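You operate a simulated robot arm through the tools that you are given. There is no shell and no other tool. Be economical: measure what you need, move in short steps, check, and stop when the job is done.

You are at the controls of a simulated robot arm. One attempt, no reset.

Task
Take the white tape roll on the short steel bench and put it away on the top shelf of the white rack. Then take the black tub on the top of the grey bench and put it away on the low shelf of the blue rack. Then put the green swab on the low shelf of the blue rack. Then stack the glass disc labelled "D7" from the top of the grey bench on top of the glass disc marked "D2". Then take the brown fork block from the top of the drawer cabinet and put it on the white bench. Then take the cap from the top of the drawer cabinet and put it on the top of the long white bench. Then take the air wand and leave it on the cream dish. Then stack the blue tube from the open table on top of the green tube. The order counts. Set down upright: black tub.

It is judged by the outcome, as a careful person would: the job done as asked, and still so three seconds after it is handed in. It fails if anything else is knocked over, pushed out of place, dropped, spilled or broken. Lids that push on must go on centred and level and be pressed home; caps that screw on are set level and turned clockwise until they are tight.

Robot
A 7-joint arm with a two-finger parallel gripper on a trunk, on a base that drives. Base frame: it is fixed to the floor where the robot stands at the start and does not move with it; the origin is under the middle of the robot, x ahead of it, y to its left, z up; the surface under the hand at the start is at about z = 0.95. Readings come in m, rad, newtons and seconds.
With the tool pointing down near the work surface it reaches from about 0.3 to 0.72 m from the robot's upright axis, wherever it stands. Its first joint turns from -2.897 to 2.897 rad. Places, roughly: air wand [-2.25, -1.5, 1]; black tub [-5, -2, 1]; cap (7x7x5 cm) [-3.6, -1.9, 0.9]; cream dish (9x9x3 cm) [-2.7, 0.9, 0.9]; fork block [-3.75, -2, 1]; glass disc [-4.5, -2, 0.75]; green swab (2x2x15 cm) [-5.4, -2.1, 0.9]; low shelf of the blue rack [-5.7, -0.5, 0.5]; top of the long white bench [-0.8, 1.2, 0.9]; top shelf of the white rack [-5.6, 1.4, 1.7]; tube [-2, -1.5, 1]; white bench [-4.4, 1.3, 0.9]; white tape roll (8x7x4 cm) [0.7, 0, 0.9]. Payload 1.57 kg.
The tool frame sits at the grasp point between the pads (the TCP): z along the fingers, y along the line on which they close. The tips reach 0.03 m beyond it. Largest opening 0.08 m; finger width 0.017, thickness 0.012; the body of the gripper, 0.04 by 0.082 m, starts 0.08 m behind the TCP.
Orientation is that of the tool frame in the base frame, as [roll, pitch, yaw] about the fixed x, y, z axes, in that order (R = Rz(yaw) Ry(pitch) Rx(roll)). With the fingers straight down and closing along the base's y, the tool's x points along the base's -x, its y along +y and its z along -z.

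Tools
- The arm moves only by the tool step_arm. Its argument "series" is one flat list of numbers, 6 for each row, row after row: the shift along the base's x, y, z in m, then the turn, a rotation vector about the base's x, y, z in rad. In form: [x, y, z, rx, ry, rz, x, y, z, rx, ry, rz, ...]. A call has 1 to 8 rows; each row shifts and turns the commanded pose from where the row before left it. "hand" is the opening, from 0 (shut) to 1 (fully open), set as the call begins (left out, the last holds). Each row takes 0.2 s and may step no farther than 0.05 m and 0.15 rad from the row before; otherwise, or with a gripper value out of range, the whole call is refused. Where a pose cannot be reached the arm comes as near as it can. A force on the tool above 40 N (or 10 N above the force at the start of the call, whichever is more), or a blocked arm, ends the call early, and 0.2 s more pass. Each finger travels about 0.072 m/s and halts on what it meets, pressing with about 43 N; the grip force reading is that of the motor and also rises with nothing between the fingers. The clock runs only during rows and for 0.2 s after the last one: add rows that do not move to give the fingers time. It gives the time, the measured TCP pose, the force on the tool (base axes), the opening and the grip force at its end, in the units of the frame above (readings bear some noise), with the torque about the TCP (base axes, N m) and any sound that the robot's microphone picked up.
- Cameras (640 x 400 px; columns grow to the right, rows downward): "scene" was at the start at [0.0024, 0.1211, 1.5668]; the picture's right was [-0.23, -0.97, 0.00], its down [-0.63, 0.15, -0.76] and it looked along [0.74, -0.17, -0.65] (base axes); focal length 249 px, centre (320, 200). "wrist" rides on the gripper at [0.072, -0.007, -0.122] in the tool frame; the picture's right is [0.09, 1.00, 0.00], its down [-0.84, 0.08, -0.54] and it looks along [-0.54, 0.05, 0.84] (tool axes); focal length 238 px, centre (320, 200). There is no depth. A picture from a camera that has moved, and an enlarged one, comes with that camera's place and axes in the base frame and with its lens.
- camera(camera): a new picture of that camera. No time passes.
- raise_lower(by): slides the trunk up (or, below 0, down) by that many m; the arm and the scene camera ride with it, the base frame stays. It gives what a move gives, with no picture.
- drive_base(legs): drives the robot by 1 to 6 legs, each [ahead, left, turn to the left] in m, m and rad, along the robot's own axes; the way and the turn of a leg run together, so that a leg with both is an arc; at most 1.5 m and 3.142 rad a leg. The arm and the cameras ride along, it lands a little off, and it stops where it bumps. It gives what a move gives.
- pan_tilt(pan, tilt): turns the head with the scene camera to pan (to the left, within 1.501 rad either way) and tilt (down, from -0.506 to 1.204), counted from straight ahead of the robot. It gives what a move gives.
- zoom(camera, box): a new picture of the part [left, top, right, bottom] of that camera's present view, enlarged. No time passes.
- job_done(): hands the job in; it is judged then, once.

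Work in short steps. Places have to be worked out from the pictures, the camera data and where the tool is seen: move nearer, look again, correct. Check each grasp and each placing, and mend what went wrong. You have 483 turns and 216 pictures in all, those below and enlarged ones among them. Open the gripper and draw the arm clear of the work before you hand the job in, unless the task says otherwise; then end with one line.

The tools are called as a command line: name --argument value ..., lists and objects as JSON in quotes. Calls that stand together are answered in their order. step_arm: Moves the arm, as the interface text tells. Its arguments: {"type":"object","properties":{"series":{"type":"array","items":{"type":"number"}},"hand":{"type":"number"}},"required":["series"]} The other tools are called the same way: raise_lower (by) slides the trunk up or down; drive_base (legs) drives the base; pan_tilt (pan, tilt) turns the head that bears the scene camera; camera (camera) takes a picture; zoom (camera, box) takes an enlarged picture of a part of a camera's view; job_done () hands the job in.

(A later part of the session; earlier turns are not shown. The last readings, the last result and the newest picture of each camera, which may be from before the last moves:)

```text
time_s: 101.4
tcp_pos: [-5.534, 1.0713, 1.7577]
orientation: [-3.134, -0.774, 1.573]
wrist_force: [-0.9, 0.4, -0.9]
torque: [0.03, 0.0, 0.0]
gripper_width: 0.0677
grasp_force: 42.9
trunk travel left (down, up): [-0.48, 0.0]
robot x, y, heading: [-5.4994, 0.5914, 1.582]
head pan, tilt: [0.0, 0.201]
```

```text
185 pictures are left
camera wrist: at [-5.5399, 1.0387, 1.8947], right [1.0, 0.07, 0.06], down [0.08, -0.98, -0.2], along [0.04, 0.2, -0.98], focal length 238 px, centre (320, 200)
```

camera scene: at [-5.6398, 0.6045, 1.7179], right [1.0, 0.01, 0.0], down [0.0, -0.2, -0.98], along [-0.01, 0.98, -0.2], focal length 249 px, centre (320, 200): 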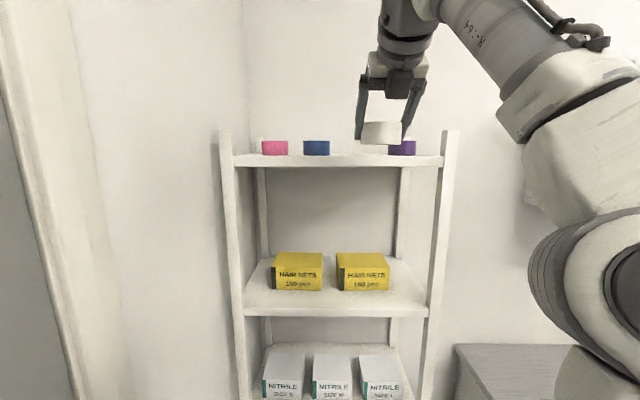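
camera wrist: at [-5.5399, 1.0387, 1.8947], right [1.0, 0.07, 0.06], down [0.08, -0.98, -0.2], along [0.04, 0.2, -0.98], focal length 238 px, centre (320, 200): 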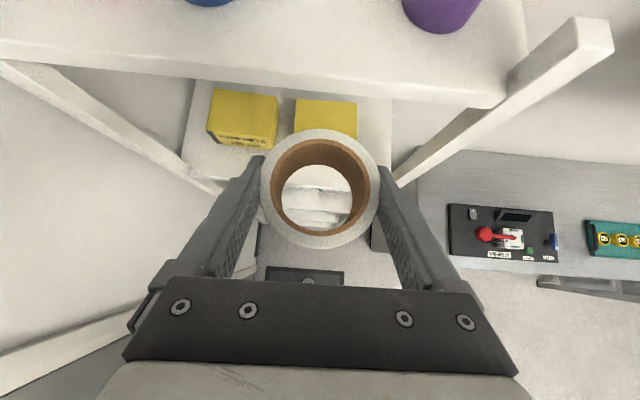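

Front edge y≈1.19; target for the tape centre (−5.54, 1.26). Drive ahead 0.08 then extend the arm.

drive_base --legs '[[0.08, 0.0, 0]]'

step_arm --series '[0, 0.03, 0.0, 0, 0, 0, 0, 0.03, 0.0, 0, 0, 0]'

camera --camera "wrist"

```text
time_s: 102.6
tcp_pos: [-5.5361, 1.1512, 1.757]
orientation: [-3.133, -0.772, 1.576]
wrist_force: [0.4, 0.5, -0.7]
torque: [-0.01, 0.01, 0.03]
gripper_width: 0.068
grasp_force: 43.4
trunk travel left (down, up): [-0.48, 0.0]
robot x, y, heading: [-5.4984, 0.6727, 1.584]
head pan, tilt: [0.0, 0.201]
```

```text
time_s: 103.2
tcp_pos: [-5.5234, 1.1989, 1.742]
orientation: [-3.133, -0.773, 1.573]
wrist_force: [-0.8, 0.6, -0.6]
torque: [-0.03, 0.04, 0.04]
gripper_width: 0.068
grasp_force: 43.3
out of reach, approached as far as the arm can: row 2
trunk travel left (down, up): [-0.48, 0.0]
robot x, y, heading: [-5.5003, 0.6714, 1.581]
head pan, tilt: [0.0, 0.201]
```

```text
184 pictures are left
camera wrist: at [-5.5298, 1.1667, 1.8793], right [1.0, 0.07, 0.06], down [0.08, -0.98, -0.2], along [0.04, 0.2, -0.98], focal length 238 px, centre (320, 200)
```

wrist: 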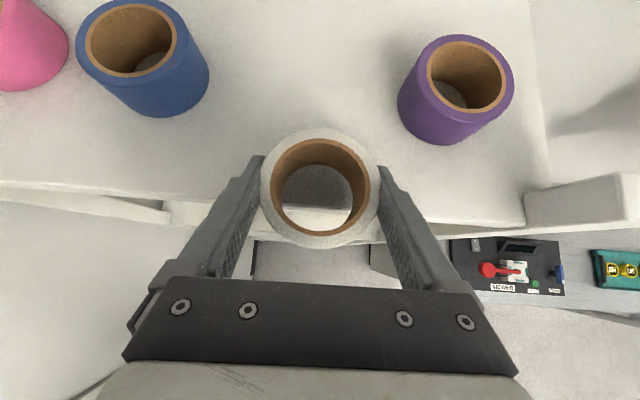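

Arm limit at this height is r≈0.52. Ease back slightly and up, then advance the base 7 cm.

step_arm --series '[-0.014, -0.012, 0.008, 0, 0, 0, 0, 0, 0, 0, 0, 0]'

drive_base --legs '[[0.065, 0.0, 0]]'

camera --camera "wrist"

zoom --camera "scene" --box '[280, 80, 480, 205]'

```text
time_s: 103.8
tcp_pos: [-5.5404, 1.1864, 1.7497]
orientation: [-3.135, -0.773, 1.574]
wrist_force: [0.2, -0.2, -0.6]
torque: [0.05, 0.03, 0.0]
gripper_width: 0.0681
grasp_force: 43.4
trunk travel left (down, up): [-0.48, 0.0]
robot x, y, heading: [-5.4999, 0.6719, 1.588]
head pan, tilt: [0.0, 0.201]
```

```text
time_s: 104.9
tcp_pos: [-5.5425, 1.2521, 1.7511]
orientation: [-3.133, -0.772, 1.575]
wrist_force: [0.2, 0.8, -1.0]
torque: [0.02, 0.01, 0.01]
gripper_width: 0.0678
grasp_force: 42.8
trunk travel left (down, up): [-0.48, 0.0]
robot x, y, heading: [-5.5003, 0.7347, 1.58]
head pan, tilt: [0.0, 0.201]
```

```text
183 pictures are left
camera wrist: at [-5.5472, 1.2188, 1.8875], right [1.0, 0.08, 0.06], down [0.09, -0.98, -0.2], along [0.04, 0.2, -0.98], focal length 238 px, centre (320, 200)
```

wrist: 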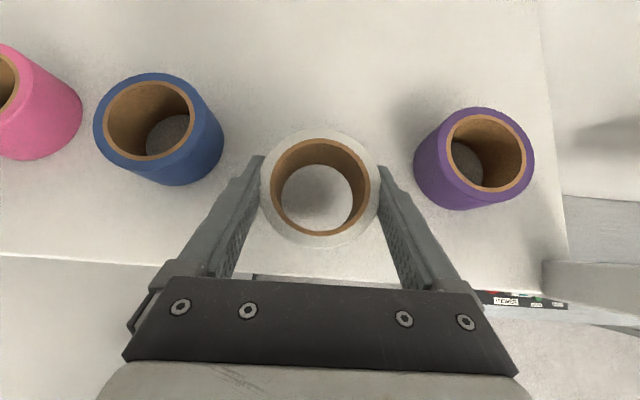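

```text
3.20 times, centred on (380, 142) of scene
camera zoom: at [-5.6413, 0.7475, 1.7179], right [1.0, 0.01, 0.0], down [0.0, -0.2, -0.98], along [-0.01, 0.98, -0.2], focal length 797 px, centre (128, 384)
```

zoom: 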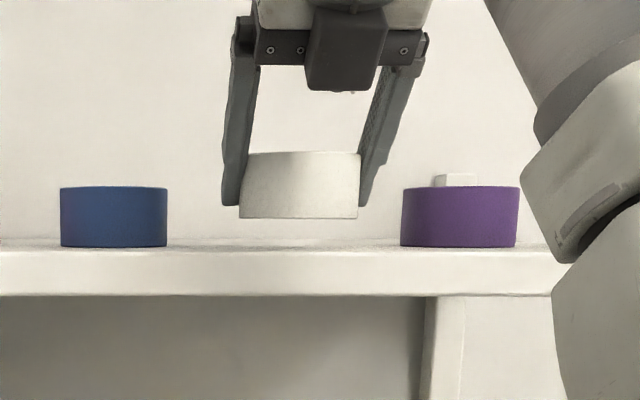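

The tape hovers about 17 mm above the shelf. Lower gradually.

step_arm --series '[0, 0, -0.008, 0, 0, 0, 0, 0, -0.006, 0, 0, 0]'

zoom --camera "scene" --box '[280, 80, 480, 205]'

```text
time_s: 105.5
tcp_pos: [-5.5417, 1.2507, 1.7369]
orientation: [-3.134, -0.774, 1.574]
wrist_force: [0.1, -0.2, -1.0]
torque: [0.01, 0.02, 0.03]
gripper_width: 0.0675
grasp_force: 42.9
trunk travel left (down, up): [-0.48, 0.0]
robot x, y, heading: [-5.502, 0.7375, 1.581]
head pan, tilt: [0.0, 0.201]
```

```text
3.20 times, centred on (380, 142) of scene
camera zoom: at [-5.6412, 0.7464, 1.718], right [1.0, 0.01, 0.0], down [0.0, -0.2, -0.98], along [-0.01, 0.98, -0.2], focal length 797 px, centre (128, 384)
```

zoom: 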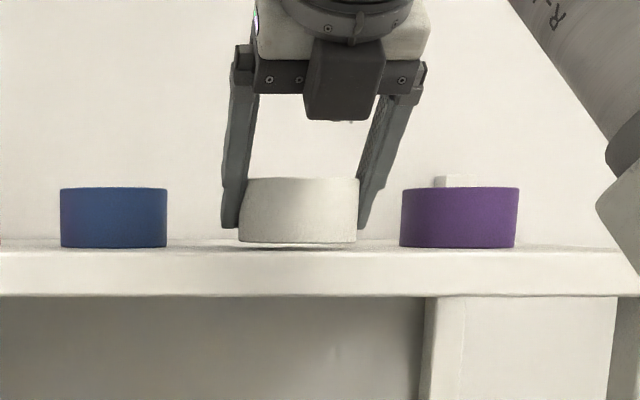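

Nearly down; lower another few mm until it touches.

step_arm --series '[0, 0, -0.003, 0, 0, 0, 0, 0, -0.002, 0, 0, 0]'

zoom --camera "scene" --box '[280, 80, 480, 205]'

```text
time_s: 106.1
tcp_pos: [-5.5433, 1.2503, 1.733]
orientation: [-3.13, -0.776, 1.575]
wrist_force: [0.8, 3.3, 12.4]
torque: [-0.19, -0.25, 0.11]
gripper_width: 0.0681
grasp_force: 43.3
trunk travel left (down, up): [-0.48, 0.0]
robot x, y, heading: [-5.499, 0.7325, 1.584]
head pan, tilt: [0.0, 0.201]
```

```text
3.20 times, centred on (380, 142) of scene
camera zoom: at [-5.6411, 0.7464, 1.7183], right [1.0, 0.01, 0.0], down [0.0, -0.2, -0.98], along [-0.01, 0.98, -0.2], focal length 797 px, centre (128, 384)
```

zoom: 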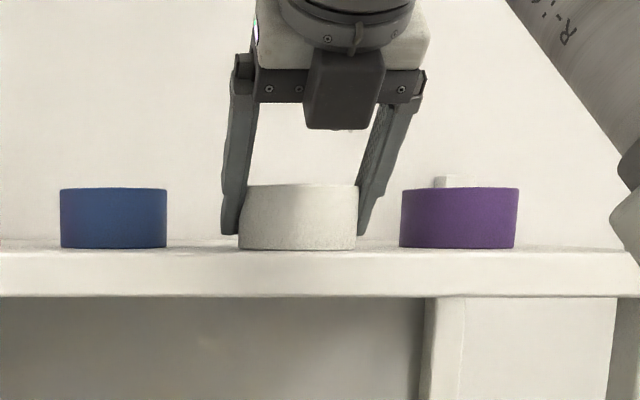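

Contact confirmed (12 N). Open and withdraw backward/up.

step_arm --series '[0, 0, 0, 0, 0, 0, 0, 0, 0, 0, 0, 0]' --hand 1

step_arm --series '[0, -0.015, 0.008, 0, 0, 0, 0, -0.03, 0.01, 0, 0, 0, 0, -0.04, 0, 0, 0, 0, 0, -0.04, 0, 0, 0, 0]'

camera --camera "wrist"

zoom --camera "scene" --box '[200, 80, 480, 255]'

```text
time_s: 106.7
tcp_pos: [-5.5419, 1.2509, 1.7314]
orientation: [-3.134, -0.773, 1.575]
wrist_force: [0.3, 0.5, 0.4]
torque: [0.04, 0.0, 0.0]
gripper_width: 0.08
grasp_force: 0.2
trunk travel left (down, up): [-0.48, 0.0]
robot x, y, heading: [-5.5035, 0.7312, 1.584]
head pan, tilt: [0.0, 0.201]
```

```text
time_s: 107.7
tcp_pos: [-5.5415, 1.1254, 1.7502]
orientation: [-3.133, -0.774, 1.577]
wrist_force: [0.1, 0.1, -0.2]
torque: [0.03, 0.01, -0.04]
gripper_width: 0.08
grasp_force: 0.1
trunk travel left (down, up): [-0.48, 0.0]
robot x, y, heading: [-5.4994, 0.7322, 1.585]
head pan, tilt: [0.0, 0.201]
```

```text
179 pictures are left
camera wrist: at [-5.5463, 1.0912, 1.8871], right [1.0, 0.08, 0.06], down [0.09, -0.98, -0.2], along [0.04, 0.2, -0.98], focal length 238 px, centre (320, 200)
```

wrist: 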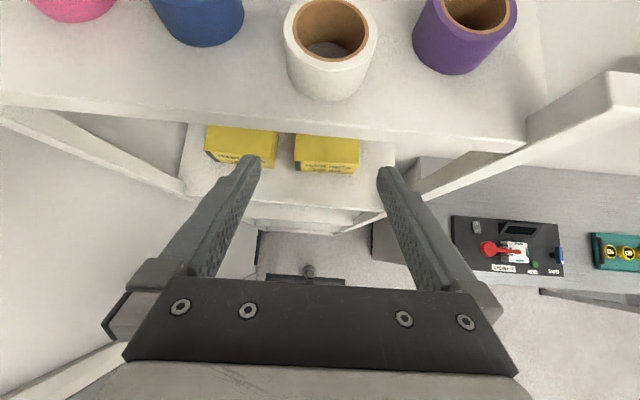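

```text
2.29 times, centred on (340, 168) of scene
camera zoom: at [-5.6411, 0.7457, 1.718], right [1.0, 0.01, 0.0], down [0.0, -0.2, -0.98], along [-0.01, 0.98, -0.2], focal length 569 px, centre (274, 274)
```

zoom: 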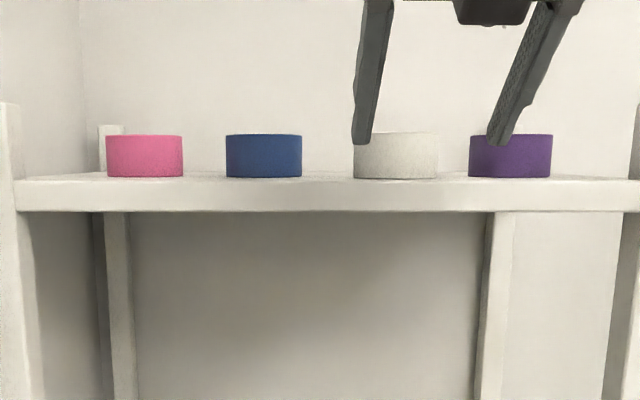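

Tape roll is standing on the top shelf. Back out, go around the blue tray, and turn to face the grey bench (−y side).

drive_base --legs '[[-0.12, 0, 0], [0, -0.7, 0], [-0.9, 0, 0]]'

raise_lower --by -0.105

step_arm --series '[0, -0.02, -0.045, 0, 0, 0, 0, -0.02, -0.045, 0, 0, 0, 0, 0, -0.05, 0, 0, 0, 0, 0, -0.05, 0, 0, 0, 0, 0, -0.05, 0, 0, 0, 0, 0, -0.05, 0, 0, 0, 0, 0, -0.05, 0, 0, 0]'

drive_base --legs '[[0, 0, 3.14]]'

pan_tilt --pan 0.0 --tilt 0.55

camera --camera "scene"

```text
time_s: 120.2
tcp_pos: [-4.8299, 0.113, 1.7497]
orientation: [-3.133, -0.774, 1.585]
wrist_force: [0.6, 0.2, -0.6]
torque: [0.04, -0.01, 0.0]
gripper_width: 0.08
grasp_force: 0.0
trunk travel left (down, up): [-0.48, 0.0]
robot x, y, heading: [-4.7858, -0.2794, 1.594]
head pan, tilt: [0.0, 0.201]
```

```text
time_s: 121.6
tcp_pos: [-4.83, 0.1133, 1.6445]
orientation: [-3.133, -0.773, 1.585]
wrist_force: [0.2, -0.1, 0.5]
torque: [0.0, 0.02, 0.0]
gripper_width: 0.0801
grasp_force: 0.1
trunk travel left (down, up): [-0.375, 0.105]
robot x, y, heading: [-4.7855, -0.2753, 1.592]
head pan, tilt: [0.0, 0.201]
```

```text
time_s: 123.2
tcp_pos: [-4.829, 0.0734, 1.3043]
orientation: [-3.132, -0.776, 1.585]
wrist_force: [-0.4, -0.7, -0.6]
torque: [0.02, 0.0, 0.02]
gripper_width: 0.0799
grasp_force: 0.0
trunk travel left (down, up): [-0.375, 0.105]
robot x, y, heading: [-4.7824, -0.2769, 1.596]
head pan, tilt: [0.0, 0.201]
```

```text
time_s: 133.5
tcp_pos: [-4.7474, -0.6293, 1.3047]
orientation: [-3.133, -0.775, -1.576]
wrist_force: [0.6, 0.0, -0.5]
torque: [-0.01, 0.0, -0.01]
gripper_width: 0.08
grasp_force: 0.1
trunk travel left (down, up): [-0.375, 0.105]
robot x, y, heading: [-4.785, -0.2794, -1.565]
head pan, tilt: [0.0, 0.201]
```

```text
time_s: 134.3
tcp_pos: [-4.7476, -0.6296, 1.305]
orientation: [-3.134, -0.774, -1.575]
wrist_force: [0.3, -0.5, -0.2]
torque: [-0.02, 0.01, -0.02]
gripper_width: 0.0801
grasp_force: 0.1
trunk travel left (down, up): [-0.375, 0.105]
robot x, y, heading: [-4.7843, -0.2786, -1.563]
head pan, tilt: [0.0, 0.55]
```

```text
177 pictures are left
camera scene: at [-4.6449, -0.2867, 1.5808], right [-1.0, -0.01, 0.0], down [0.0, 0.52, -0.85], along [0.0, -0.85, -0.52], focal length 249 px, centre (320, 200)
```

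scene: 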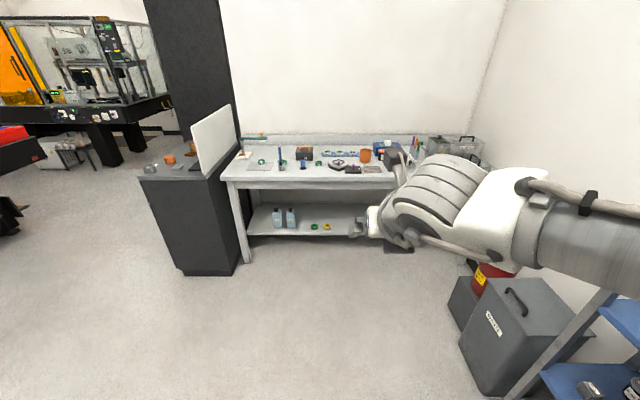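

Drive closer to the grey bench and raise detail.

drive_base --legs '[[0.7, 0, 0]]'

pan_tilt --pan 0.1 --tilt 0.6

camera --camera "scene"

camera --camera "wrist"

```text
time_s: 139.4
tcp_pos: [-4.7455, -1.3326, 1.3038]
orientation: [-3.132, -0.773, -1.576]
wrist_force: [0.0, 0.6, 0.0]
torque: [-0.02, 0.02, 0.0]
gripper_width: 0.08
grasp_force: 0.0
trunk travel left (down, up): [-0.375, 0.105]
robot x, y, heading: [-4.7829, -0.979, -1.565]
head pan, tilt: [0.0, 0.55]
```

```text
time_s: 140.1
tcp_pos: [-4.7455, -1.3323, 1.3047]
orientation: [-3.131, -0.774, -1.576]
wrist_force: [1.0, -0.1, -1.1]
torque: [0.03, -0.03, -0.04]
gripper_width: 0.08
grasp_force: 0.0
trunk travel left (down, up): [-0.375, 0.105]
robot x, y, heading: [-4.7866, -0.9794, -1.564]
head pan, tilt: [0.099, 0.6]
```

```text
176 pictures are left
camera scene: at [-4.6333, -0.9881, 1.5762], right [-0.99, -0.1, 0.0], down [-0.06, 0.56, -0.83], along [0.08, -0.82, -0.56], focal length 249 px, centre (320, 200)
```

scene: 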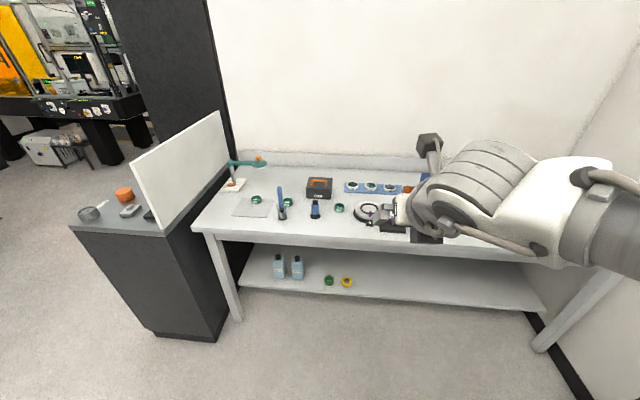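

```text
175 pictures are left
camera wrist: at [-4.7389, -1.2984, 1.4418], right [-1.0, -0.07, 0.06], down [-0.08, 0.98, -0.2], along [-0.04, -0.2, -0.98], focal length 238 px, centre (320, 200)
```

wrist: 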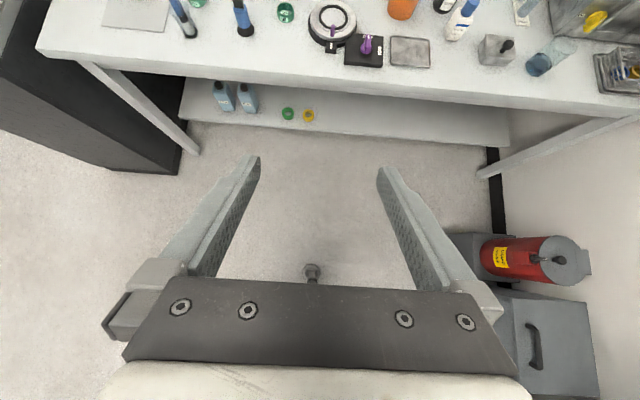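

Zoom in on bench items in both views.

zoom --camera "scene" --box '[220, 140, 440, 260]'

zoom --camera "wrist" --box '[260, 0, 640, 120]'

```text
2.91 times, centred on (330, 200) of scene
camera zoom: at [-4.6333, -0.9881, 1.5762], right [-0.99, -0.1, 0.0], down [-0.06, 0.56, -0.83], along [0.08, -0.82, -0.56], focal length 724 px, centre (291, 200)
```

zoom: 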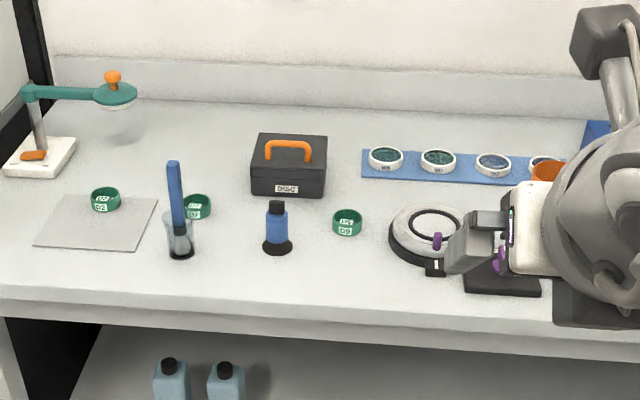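

```text
1.68 times, centred on (450, 60) of wrist
camera zoom: at [-4.7389, -1.2984, 1.4418], right [-1.0, -0.07, 0.06], down [-0.08, 0.98, -0.2], along [-0.04, -0.2, -0.98], focal length 401 px, centre (101, 436)
```

zoom: 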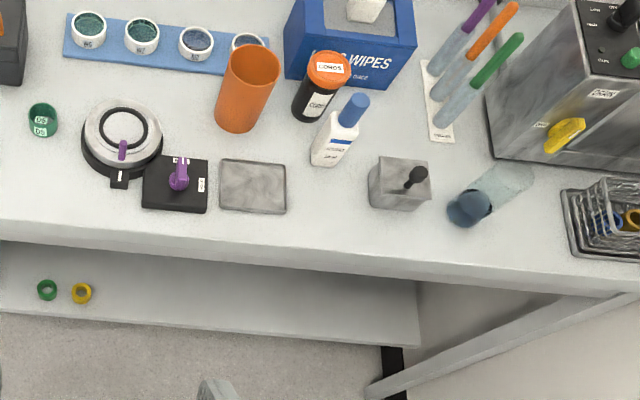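

The black tub with orange lid is near (−5.05, −1.96); green swab lies in the rack to its right. Bench front edge y≈−1.73. Drive closer in line with the tub and look from above.

drive_base --legs '[[0.22, -0.22, 0]]'

camera --camera "wrist"

camera --camera "scene"

```text
time_s: 142.3
tcp_pos: [-4.9668, -1.5498, 1.3035]
orientation: [-3.132, -0.773, -1.578]
wrist_force: [-0.6, -0.2, -0.3]
torque: [0.04, 0.03, 0.01]
gripper_width: 0.0798
grasp_force: 0.1
trunk travel left (down, up): [-0.375, 0.105]
robot x, y, heading: [-5.0032, -1.2005, -1.566]
head pan, tilt: [0.099, 0.6]
```

```text
172 pictures are left
camera wrist: at [-4.9595, -1.5166, 1.4418], right [-1.0, -0.07, 0.06], down [-0.08, 0.98, -0.2], along [-0.04, -0.2, -0.98], focal length 238 px, centre (320, 200)
```

wrist: 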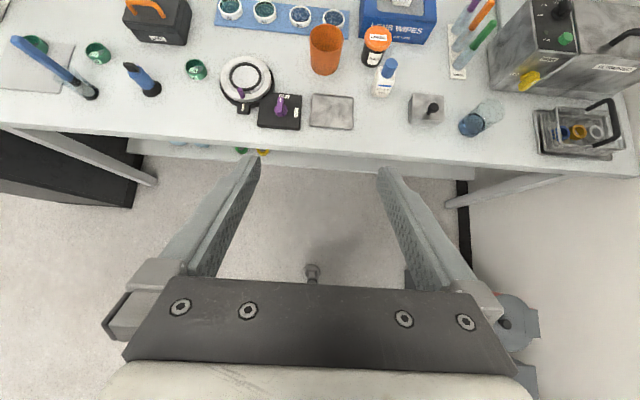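

```text
171 pictures are left
camera scene: at [-4.8537, -1.2064, 1.5762], right [-0.99, -0.1, 0.0], down [-0.06, 0.56, -0.83], along [0.08, -0.82, -0.56], focal length 249 px, centre (320, 200)
```

scene: 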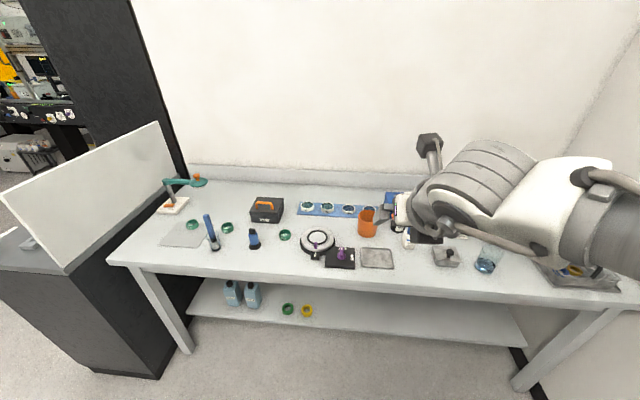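

Tub at ≈(−5.08, −2.02), hemmed in by the orange cup and a white bottle in front, so I'll grasp from nearly overhead first. Make the tool steeper (tilt ≈0.25), drive in 0.11 m.

step_arm --series '[0, 0, 0, 0.13, 0, 0, 0, 0, 0, 0.13, 0, 0, 0, 0, 0, 0.13, 0, 0, 0, 0, 0, 0.13, 0, 0]'

drive_base --legs '[[0.11, 0, 0]]'

step_arm --series '[-0.03, -0.03, 0, 0, 0, 0, -0.03, -0.03, 0, 0, 0, 0, -0.03, -0.03, 0, 0, 0, 0, -0.02, -0.04, 0, 0, 0, 0, 0, -0.04, 0, 0, 0, 0, 0, -0.04, 0, 0, 0, 0, 0, -0.04, 0, 0, 0, 0]'

camera --camera "wrist"

camera --camera "scene"

```text
time_s: 143.3
tcp_pos: [-4.9656, -1.5515, 1.3045]
orientation: [-3.137, -0.252, -1.575]
wrist_force: [0.2, -0.1, 0.3]
torque: [0.01, -0.01, 0.03]
gripper_width: 0.08
grasp_force: 0.1
trunk travel left (down, up): [-0.375, 0.105]
robot x, y, heading: [-5.0032, -1.1995, -1.567]
head pan, tilt: [0.099, 0.6]
```

```text
time_s: 144.7
tcp_pos: [-4.9659, -1.6626, 1.3046]
orientation: [-3.137, -0.253, -1.577]
wrist_force: [-1.0, 0.2, 0.0]
torque: [0.03, 0.03, -0.01]
gripper_width: 0.0801
grasp_force: 0.1
trunk travel left (down, up): [-0.375, 0.105]
robot x, y, heading: [-5.006, -1.3128, -1.569]
head pan, tilt: [0.099, 0.6]
```

```text
time_s: 146.3
tcp_pos: [-5.0771, -1.9123, 1.3025]
orientation: [-3.137, -0.253, -1.578]
wrist_force: [-0.3, 1.1, -0.8]
torque: [0.04, -0.01, 0.0]
gripper_width: 0.0798
grasp_force: 0.0
trunk travel left (down, up): [-0.375, 0.105]
robot x, y, heading: [-5.0046, -1.3106, -1.574]
head pan, tilt: [0.099, 0.6]
```

```text
170 pictures are left
camera wrist: at [-5.0706, -1.9507, 1.439], right [-1.0, -0.08, 0.02], down [-0.07, 0.95, 0.32], along [-0.04, 0.31, -0.95], focal length 238 px, centre (320, 200)
```

wrist: 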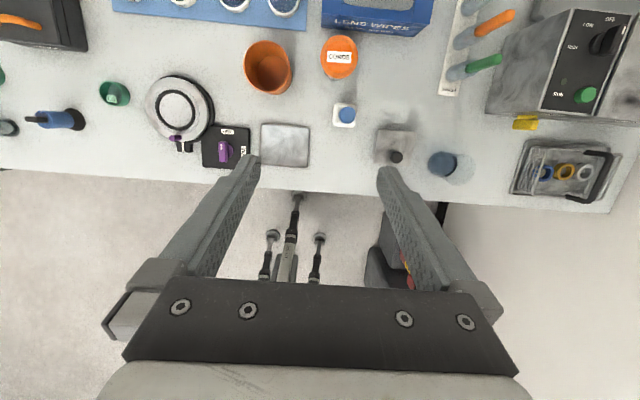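

```text
169 pictures are left
camera scene: at [-4.8534, -1.3175, 1.5762], right [-0.99, -0.1, 0.0], down [-0.06, 0.56, -0.82], along [0.08, -0.82, -0.57], focal length 249 px, centre (320, 200)
```

scene: 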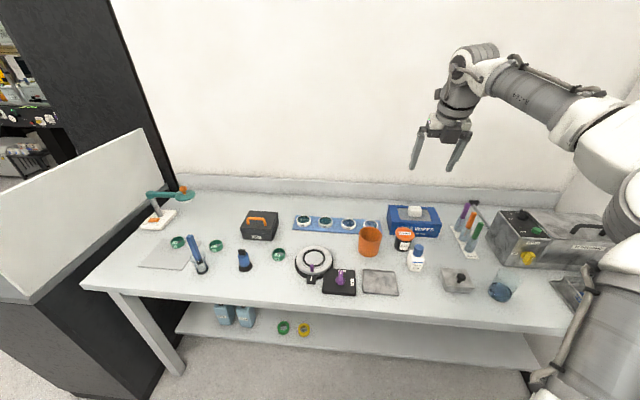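

Tub centre refined to ≈(−5.10, −2.06), lid top ≈0.935. Advance base 4 cm, move over the tub and lower to z≈1.08.

drive_base --legs '[[0.04, 0, 0]]'

step_arm --series '[-0.01, -0.035, -0.03, 0, 0, 0, -0.01, -0.035, -0.03, 0, 0, 0, -0.004, -0.035, -0.03, 0, 0, 0, 0, 0, -0.045, 0, 0, 0, 0, 0, -0.045, 0, 0, 0, 0, 0, -0.04, 0, 0, 0]'

camera --camera "wrist"

zoom --camera "scene" --box '[340, 130, 500, 290]'

```text
time_s: 147.3
tcp_pos: [-5.0769, -1.9514, 1.3039]
orientation: [-3.135, -0.255, -1.575]
wrist_force: [-0.2, 0.4, 0.2]
torque: [-0.01, 0.01, 0.02]
gripper_width: 0.0799
grasp_force: 0.2
trunk travel left (down, up): [-0.375, 0.105]
robot x, y, heading: [-5.0034, -1.3507, -1.574]
head pan, tilt: [0.099, 0.6]
```

```text
time_s: 148.7
tcp_pos: [-5.0995, -2.0575, 1.0843]
orientation: [-3.136, -0.256, -1.576]
wrist_force: [-0.6, -0.3, -0.9]
torque: [0.0, 0.0, 0.01]
gripper_width: 0.0799
grasp_force: 0.1
trunk travel left (down, up): [-0.375, 0.105]
robot x, y, heading: [-5.0081, -1.346, -1.565]
head pan, tilt: [0.099, 0.6]
```

```text
168 pictures are left
camera wrist: at [-5.0932, -2.0951, 1.2195], right [-1.0, -0.09, 0.02], down [-0.08, 0.95, 0.31], along [-0.04, 0.31, -0.95], focal length 238 px, centre (320, 200)
```

wrist: 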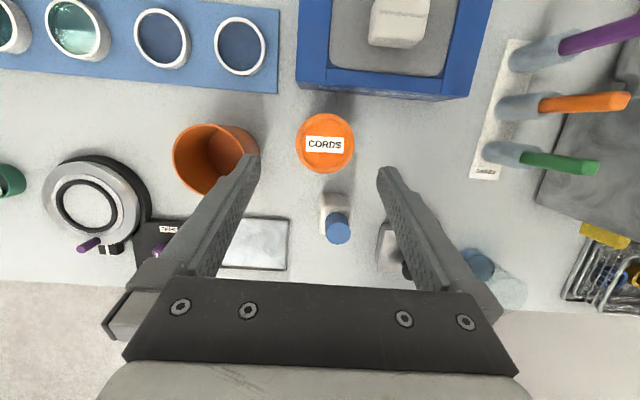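

```text
2.50 times, centred on (420, 210) of scene
camera zoom: at [-4.8533, -1.3568, 1.5762], right [-0.99, -0.1, 0.0], down [-0.06, 0.56, -0.83], along [0.08, -0.82, -0.56], focal length 623 px, centre (70, 175)
```

zoom: 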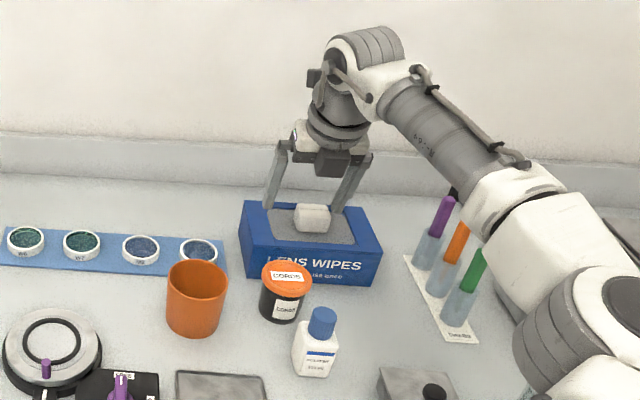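

Tub at ≈(−5.105, −2.072). Align and descend; stop at z≈0.95 to check.

step_arm --series '[-0.004, -0.014, -0.03, 0, 0, 0, 0, 0, -0.04, 0, 0, 0, 0, 0, -0.04, 0, 0, 0, 0, 0, -0.02, 0, 0, 0]'

camera --camera "wrist"

zoom --camera "scene" --box '[340, 130, 500, 290]'

```text
time_s: 149.7
tcp_pos: [-5.1051, -2.07, 0.9552]
orientation: [-3.139, -0.257, -1.578]
wrist_force: [-1.1, 0.3, 11.0]
torque: [0.02, 0.47, -0.04]
gripper_width: 0.0799
grasp_force: 0.1
trunk travel left (down, up): [-0.375, 0.105]
robot x, y, heading: [-5.0045, -1.3519, -1.565]
head pan, tilt: [0.099, 0.6]
```

```text
166 pictures are left
camera wrist: at [-5.0987, -2.1077, 1.0923], right [-1.0, -0.08, 0.02], down [-0.07, 0.95, 0.31], along [-0.04, 0.31, -0.95], focal length 238 px, centre (320, 200)
```

wrist: 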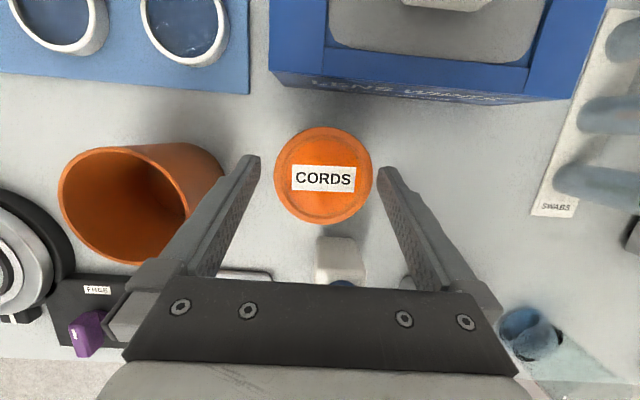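

```text
2.50 times, centred on (420, 210) of scene
camera zoom: at [-4.8533, -1.3555, 1.5765], right [-0.99, -0.1, 0.0], down [-0.06, 0.56, -0.83], along [0.08, -0.82, -0.56], focal length 623 px, centre (70, 175)
```

zoom: 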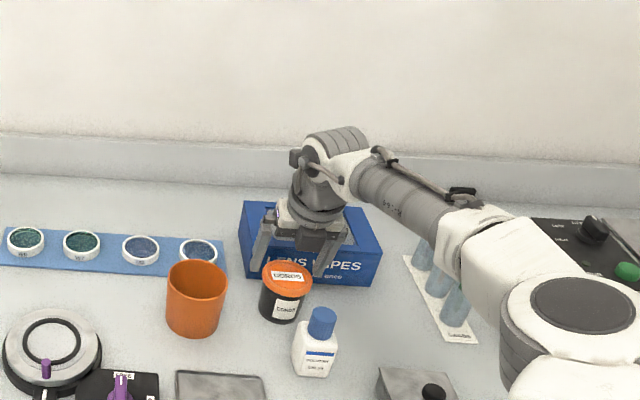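

A light 11 N contact about 4 cm to the −x side: the right fingertip is on the lid rim. Lift, shift −3.5 mm in x, and check.

step_arm --series '[0, 0, 0.015, 0, 0, 0, -0.0035, 0, 0, 0, 0, 0]'

zoom --camera "wrist" --box '[220, 100, 420, 225]'

```text
time_s: 150.3
tcp_pos: [-5.1075, -2.0697, 0.9679]
orientation: [-3.136, -0.254, -1.579]
wrist_force: [-0.6, 0.5, 0.6]
torque: [0.02, -0.02, -0.03]
gripper_width: 0.08
grasp_force: 0.1
trunk travel left (down, up): [-0.375, 0.105]
robot x, y, heading: [-5.0065, -1.3501, -1.567]
head pan, tilt: [0.099, 0.6]
```

```text
3.20 times, centred on (320, 162) of wrist
camera zoom: at [-5.1017, -2.1083, 1.1046], right [-1.0, -0.09, 0.02], down [-0.08, 0.95, 0.31], along [-0.04, 0.31, -0.95], focal length 763 px, centre (320, 320)
```

zoom: 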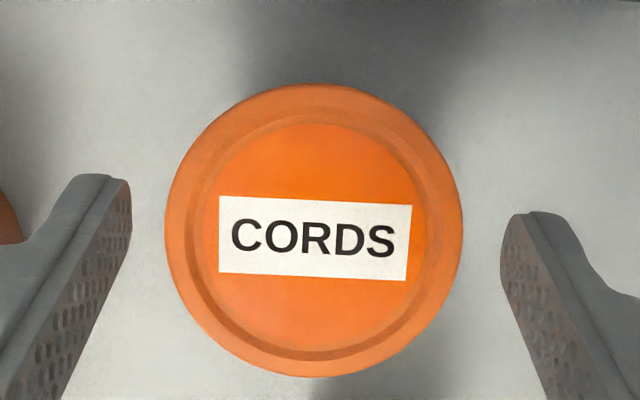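

Centred now. Descend to z≈0.905.

step_arm --series '[0, 0, -0.02, 0, 0, 0, 0, 0, -0.02, 0, 0, 0, 0, 0, -0.015, 0, 0, 0, 0, 0, -0.008, 0, 0, 0]'

camera --camera "wrist"

```text
time_s: 151.3
tcp_pos: [-5.1084, -2.0706, 0.9047]
orientation: [-3.137, -0.252, -1.574]
wrist_force: [0.1, -0.4, 0.3]
torque: [-0.01, -0.01, 0.0]
gripper_width: 0.08
grasp_force: 0.0
trunk travel left (down, up): [-0.375, 0.105]
robot x, y, heading: [-5.0011, -1.3502, -1.571]
head pan, tilt: [0.099, 0.6]
```

```text
163 pictures are left
camera wrist: at [-5.1017, -2.1085, 1.0415], right [-1.0, -0.09, 0.02], down [-0.08, 0.95, 0.31], along [-0.04, 0.31, -0.95], focal length 238 px, centre (320, 200)
```

wrist: 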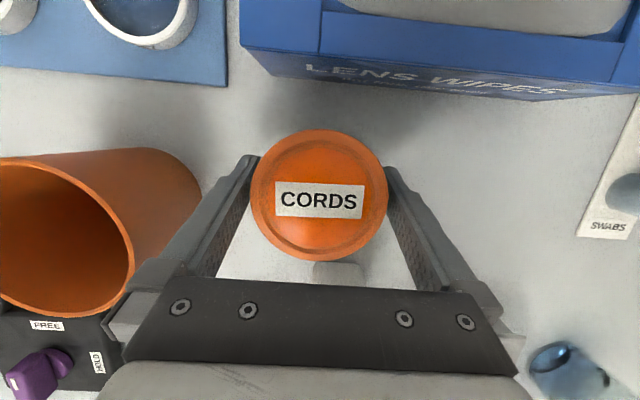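

Lower 8 mm more and close.

step_arm --series '[0, 0, -0.008, 0, 0, 0, 0, 0, 0, 0, 0, 0]'

step_arm --series '[0, 0, 0, 0, 0, 0, 0, 0, 0, 0, 0, 0, 0, 0, 0, 0, 0, 0]' --hand 0

step_arm --series '[0, 0, 0.03, 0, 0, 0, 0, 0, 0.04, 0, 0, 0, 0, 0, 0.04, 0, 0, 0, 0, 0, 0.04, 0, 0, 0]'

camera --camera "wrist"

camera --camera "scene"

```text
time_s: 151.9
tcp_pos: [-5.1084, -2.0698, 0.8969]
orientation: [-3.136, -0.253, -1.578]
wrist_force: [0.4, -0.9, -0.8]
torque: [-0.01, 0.0, 0.0]
gripper_width: 0.0801
grasp_force: 0.1
trunk travel left (down, up): [-0.375, 0.105]
robot x, y, heading: [-5.0013, -1.3482, -1.571]
head pan, tilt: [0.099, 0.6]
```

```text
time_s: 152.7
tcp_pos: [-5.1085, -2.0699, 0.8991]
orientation: [-3.136, -0.253, -1.576]
wrist_force: [0.1, 0.1, 0.1]
torque: [0.03, 0.03, -0.02]
gripper_width: 0.0729
grasp_force: 43.1
trunk travel left (down, up): [-0.375, 0.105]
robot x, y, heading: [-5.0005, -1.349, -1.571]
head pan, tilt: [0.099, 0.6]
```

```text
time_s: 153.7
tcp_pos: [-5.1077, -2.0711, 1.048]
orientation: [-3.136, -0.256, -1.577]
wrist_force: [0.1, 0.3, -0.5]
torque: [-0.03, 0.0, -0.02]
gripper_width: 0.0732
grasp_force: 42.6
trunk travel left (down, up): [-0.375, 0.105]
robot x, y, heading: [-5.0043, -1.3503, -1.575]
head pan, tilt: [0.099, 0.6]
```

```text
162 pictures are left
camera wrist: at [-5.102, -2.109, 1.1851], right [-1.0, -0.08, 0.02], down [-0.07, 0.95, 0.31], along [-0.04, 0.31, -0.95], focal length 238 px, centre (320, 200)
```

wrist: 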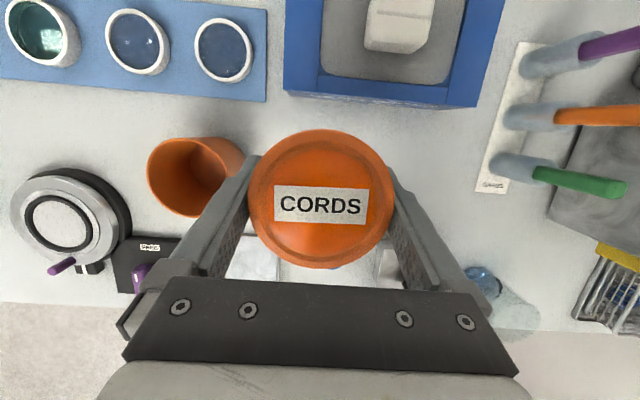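

```text
161 pictures are left
camera scene: at [-4.8533, -1.3569, 1.5761], right [-0.99, -0.1, 0.0], down [-0.06, 0.56, -0.83], along [0.08, -0.82, -0.56], focal length 249 px, centre (320, 200)
```

scene: 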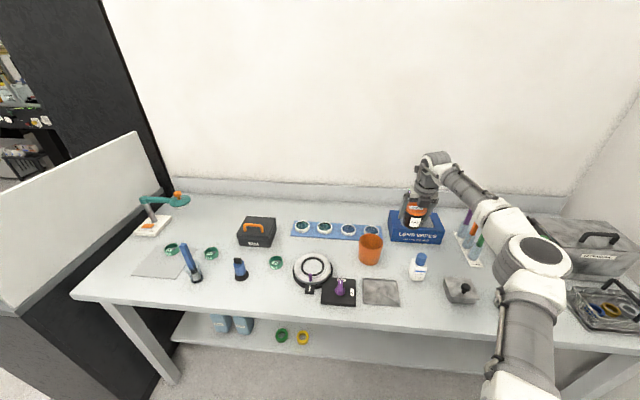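

Tub held (0.073). The rack's low shelf needs a near-horizontal tool, so I'll set the tub down on a free spot at the bench front (≈(−4.625, −1.83)) and regrasp it. Raise, back away, and strafe.

step_arm --series '[0, 0, 0.045, 0, 0, 0, 0, 0, 0.045, 0, 0, 0]'

drive_base --legs '[[-0.24, 0, 0], [0, 0.48, 0]]'

camera --camera "wrist"

camera --camera "scene"

```text
time_s: 154.3
tcp_pos: [-5.1079, -2.0685, 1.1401]
orientation: [-3.136, -0.253, -1.576]
wrist_force: [0.2, -0.3, -1.8]
torque: [0.0, -0.01, 0.04]
gripper_width: 0.073
grasp_force: 42.5
trunk travel left (down, up): [-0.375, 0.105]
robot x, y, heading: [-5.0004, -1.3462, -1.57]
head pan, tilt: [0.099, 0.6]
```

```text
time_s: 160.2
tcp_pos: [-4.6282, -1.8278, 1.139]
orientation: [-3.136, -0.254, -1.577]
wrist_force: [0.4, 0.1, -1.1]
torque: [-0.01, 0.0, -0.02]
gripper_width: 0.0729
grasp_force: 42.7
trunk travel left (down, up): [-0.375, 0.105]
robot x, y, heading: [-4.5218, -1.1053, -1.567]
head pan, tilt: [0.099, 0.6]
```

```text
160 pictures are left
camera wrist: at [-4.6212, -1.8663, 1.2747], right [-1.0, -0.08, 0.02], down [-0.08, 0.95, 0.31], along [-0.04, 0.31, -0.95], focal length 238 px, centre (320, 200)
```

wrist: 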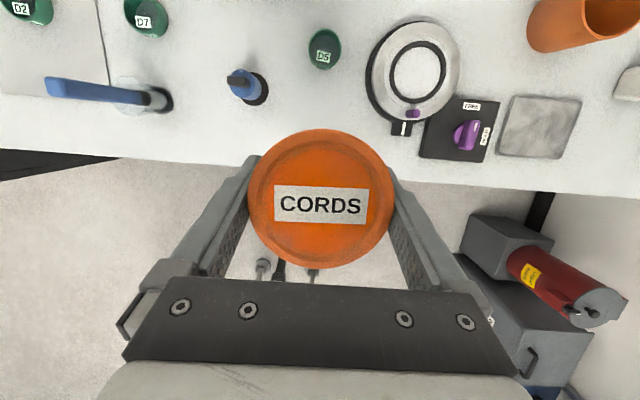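

```text
159 pictures are left
camera scene: at [-4.3724, -1.1157, 1.5762], right [-0.99, -0.1, 0.0], down [-0.06, 0.56, -0.83], along [0.08, -0.82, -0.56], focal length 249 px, centre (320, 200)
```

scene: 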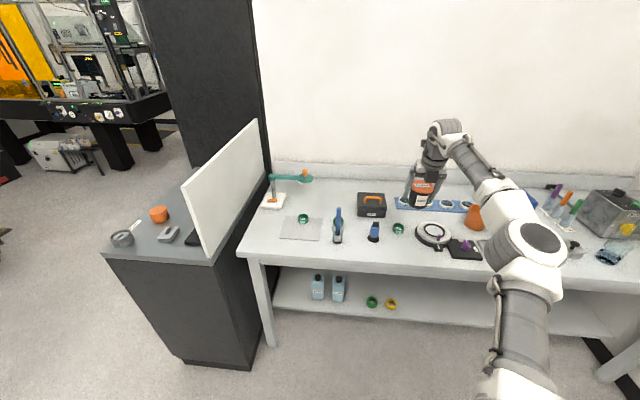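

Labels are visible: D2 on the mat, D7 and D5 beside it. The spot at (−4.64, −1.865) is clear. Advance 4 cm and lower the tub.

drive_base --legs '[[0.037, 0, 0]]'

step_arm --series '[-0.012, 0, -0.045, 0, 0, 0, 0, 0, -0.05, 0, 0, 0, 0, 0, -0.05, 0, 0, 0, 0, 0, -0.05, 0, 0, 0, 0, 0, -0.035, 0, 0, 0, 0, 0, -0.006, 0, 0, 0]'

zoom --camera "scene" --box '[340, 150, 500, 290]'

```text
time_s: 161.1
tcp_pos: [-4.6262, -1.865, 1.1385]
orientation: [-3.136, -0.255, -1.576]
wrist_force: [0.4, -0.2, -0.8]
torque: [0.01, -0.01, 0.0]
gripper_width: 0.0728
grasp_force: 42.8
trunk travel left (down, up): [-0.375, 0.105]
robot x, y, heading: [-4.5221, -1.1424, -1.563]
head pan, tilt: [0.099, 0.6]
```

```text
time_s: 162.5
tcp_pos: [-4.64, -1.8641, 0.903]
orientation: [-3.136, -0.255, -1.577]
wrist_force: [-0.1, -0.1, -0.4]
torque: [0.02, 0.0, -0.02]
gripper_width: 0.0728
grasp_force: 43.1
trunk travel left (down, up): [-0.375, 0.105]
robot x, y, heading: [-4.5173, -1.145, -1.572]
head pan, tilt: [0.099, 0.6]
```

```text
2.86 times, centred on (420, 220) of scene
camera zoom: at [-4.3724, -1.1525, 1.5762], right [-0.99, -0.1, 0.0], down [-0.06, 0.56, -0.82], along [0.08, -0.82, -0.57], focal length 712 px, centre (34, 143)
```

zoom: 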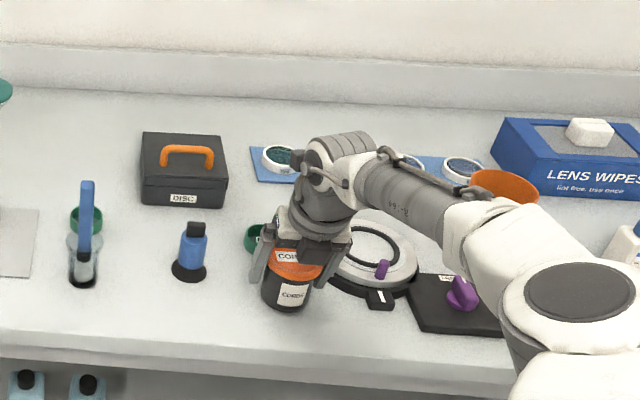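

Continue the last few mm until contact, then release.

step_arm --series '[0, 0, -0.003, 0, 0, 0, 0, 0, -0.002, 0, 0, 0, 0, 0, -0.002, 0, 0, 0]'

```text
time_s: 163.3
tcp_pos: [-4.6387, -1.8641, 0.8981]
orientation: [-3.137, -0.257, -1.577]
wrist_force: [0.5, 2.6, 8.0]
torque: [0.32, -0.04, 0.01]
gripper_width: 0.073
grasp_force: 43.4
trunk travel left (down, up): [-0.375, 0.105]
robot x, y, heading: [-4.5184, -1.1452, -1.565]
head pan, tilt: [0.099, 0.6]
```

Contact; release and lift, then tilt the tool toward horizontal.

step_arm --series '[0, 0, 0, 0, 0, 0, 0, 0, 0, 0, 0, 0]' --hand 1

step_arm --series '[0, 0.01, 0.04, 0, 0, 0, 0, 0.01, 0.045, 0, 0, 0, 0, 0.02, 0.045, 0, 0, 0, 0, 0.045, 0, -0.12, 0, 0, 0, 0.045, 0, -0.12, 0, 0, 0, 0.045, 0, -0.12, 0, 0, 0, 0.045, 0, -0.12, 0, 0, 0, 0.045, 0, -0.12, 0, 0]'

step_arm --series '[0, 0.03, -0.02, -0.12, 0, 0, 0, 0.02, -0.02, -0.12, 0, 0, 0, 0, -0.02, -0.1, 0, 0]'

camera --camera "wrist"

camera --camera "scene"

```text
time_s: 163.9
tcp_pos: [-4.6386, -1.8636, 0.8964]
orientation: [-3.135, -0.253, -1.576]
wrist_force: [0.1, -0.5, 0.2]
torque: [-0.01, 0.0, -0.02]
gripper_width: 0.0801
grasp_force: 0.0
trunk travel left (down, up): [-0.375, 0.105]
robot x, y, heading: [-4.5188, -1.1432, -1.57]
head pan, tilt: [0.099, 0.6]
```

```text
time_s: 165.7
tcp_pos: [-4.6396, -1.6007, 1.026]
orientation: [-3.131, -0.855, -1.58]
wrist_force: [-0.1, -0.1, 0.1]
torque: [0.02, 0.0, -0.01]
gripper_width: 0.0802
grasp_force: 0.1
trunk travel left (down, up): [-0.375, 0.105]
robot x, y, heading: [-4.5209, -1.147, -1.569]
head pan, tilt: [0.099, 0.6]
```

```text
time_s: 166.5
tcp_pos: [-4.6497, -1.5673, 0.9575]
orientation: [-3.118, -1.194, -1.59]
wrist_force: [-0.8, -0.2, 0.1]
torque: [0.01, 0.01, 0.0]
gripper_width: 0.0801
grasp_force: 0.0
out of reach, approached as far as the arm can: row 1, 2
trunk travel left (down, up): [-0.375, 0.105]
robot x, y, heading: [-4.5212, -1.1449, -1.57]
head pan, tilt: [0.099, 0.6]
```

```text
157 pictures are left
camera wrist: at [-4.6439, -1.4806, 1.0694], right [-1.0, -0.04, 0.08], down [-0.07, 0.81, -0.58], along [-0.04, -0.58, -0.81], focal length 238 px, centre (320, 200)
```

wrist: 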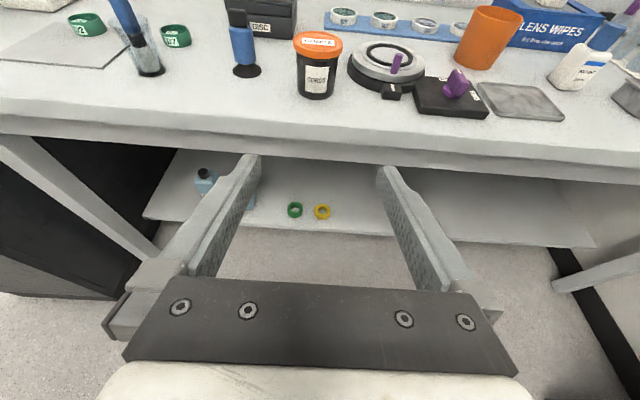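

```text
156 pictures are left
camera scene: at [-4.3723, -1.1523, 1.5762], right [-0.99, -0.1, 0.0], down [-0.06, 0.56, -0.83], along [0.08, -0.82, -0.56], focal length 249 px, centre (320, 200)
```

scene: 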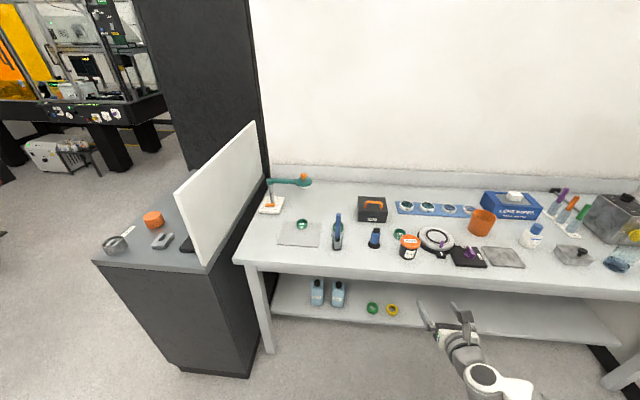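

Tub stands at (−4.64, −1.862). With the tool ~22° below horizontal, advance toward the tub with centring.

step_arm --series '[0.005, -0.045, 0.0, 0, 0, 0, 0.005, -0.045, -0.005, 0, 0, 0, 0, -0.045, -0.005, 0, 0, 0, 0, -0.045, -0.005, 0, 0, 0, 0, -0.02, 0, 0, 0, 0]'

camera --camera "wrist"

```text
time_s: 167.7
tcp_pos: [-4.6396, -1.7684, 0.9444]
orientation: [-3.123, -1.194, -1.585]
wrist_force: [0.6, 0.0, 0.1]
torque: [-0.01, 0.03, 0.01]
gripper_width: 0.0799
grasp_force: 0.1
trunk travel left (down, up): [-0.375, 0.105]
robot x, y, heading: [-4.5236, -1.1449, -1.567]
head pan, tilt: [0.099, 0.6]
```

```text
155 pictures are left
camera wrist: at [-4.6331, -1.6809, 1.0559], right [-1.0, -0.04, 0.08], down [-0.08, 0.81, -0.58], along [-0.04, -0.58, -0.81], focal length 238 px, centre (320, 200)
```

wrist: 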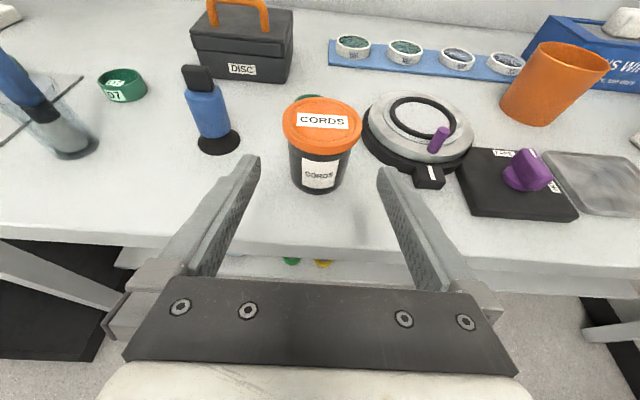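

Advance the rest: −0.094 in y, −0.03 in z.

step_arm --series '[0.0, -0.03, -0.015, 0, 0, 0, -0.001, -0.03, -0.01, 0, 0, 0, 0, -0.034, -0.006, 0, 0, 0]'

camera --camera "wrist"

```text
time_s: 168.5
tcp_pos: [-4.6418, -1.8628, 0.9126]
orientation: [-3.124, -1.196, -1.585]
wrist_force: [-0.3, 0.4, 0.9]
torque: [0.02, 0.0, 0.0]
gripper_width: 0.08
grasp_force: 0.0
trunk travel left (down, up): [-0.375, 0.105]
robot x, y, heading: [-4.5221, -1.1445, -1.573]
head pan, tilt: [0.099, 0.6]
```

```text
154 pictures are left
camera wrist: at [-4.6354, -1.7755, 1.0241], right [-1.0, -0.04, 0.08], down [-0.08, 0.81, -0.58], along [-0.04, -0.58, -0.81], focal length 238 px, centre (320, 200)
```

wrist: 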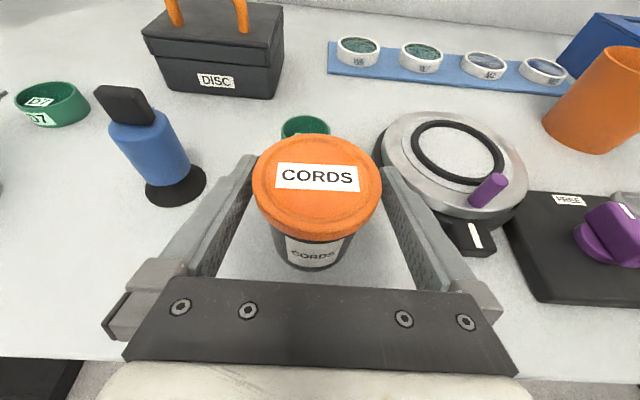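

Aligned with the lid. Close and lift.

step_arm --series '[0, 0, 0, 0, 0, 0, 0, 0, 0, 0, 0, 0, 0, 0, 0, 0, 0, 0]' --hand 0

step_arm --series '[0, 0, 0.03, 0, 0, 0, 0, 0, 0.04, 0, 0, 0, 0, 0.02, 0.04, 0, 0, 0, 0, 0.03, 0.03, 0, 0, 0, 0, 0.04, 0.02, 0, 0, 0, 0, 0.04, 0.02, 0, 0, 0, 0, 0.04, 0, 0, 0, 0]'

camera --camera "wrist"

```text
time_s: 169.3
tcp_pos: [-4.6413, -1.8625, 0.9119]
orientation: [-3.124, -1.193, -1.585]
wrist_force: [-0.7, -0.3, -0.2]
torque: [0.02, 0.0, 0.0]
gripper_width: 0.0643
grasp_force: 42.8
trunk travel left (down, up): [-0.375, 0.105]
robot x, y, heading: [-4.5216, -1.1487, -1.568]
head pan, tilt: [0.099, 0.6]
```

```text
time_s: 170.9
tcp_pos: [-4.6421, -1.6912, 1.0932]
orientation: [-3.126, -1.193, -1.583]
wrist_force: [0.3, 0.0, -0.9]
torque: [-0.03, 0.0, 0.0]
gripper_width: 0.0642
grasp_force: 42.5
trunk travel left (down, up): [-0.375, 0.105]
robot x, y, heading: [-4.5221, -1.1456, -1.568]
head pan, tilt: [0.099, 0.6]
```

```text
153 pictures are left
camera wrist: at [-4.6354, -1.6051, 1.2038], right [-1.0, -0.04, 0.08], down [-0.08, 0.81, -0.58], along [-0.04, -0.58, -0.81], focal length 238 px, centre (320, 200)
```

wrist: 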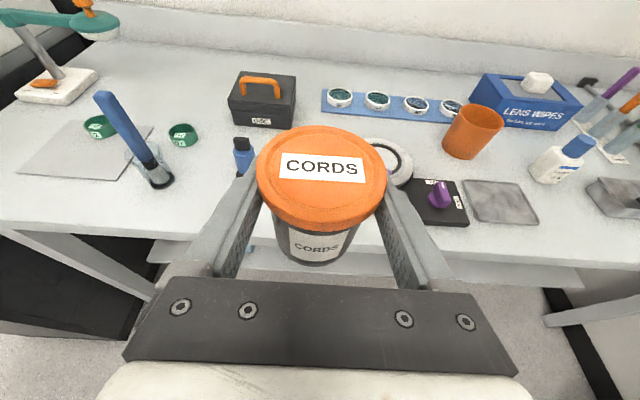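

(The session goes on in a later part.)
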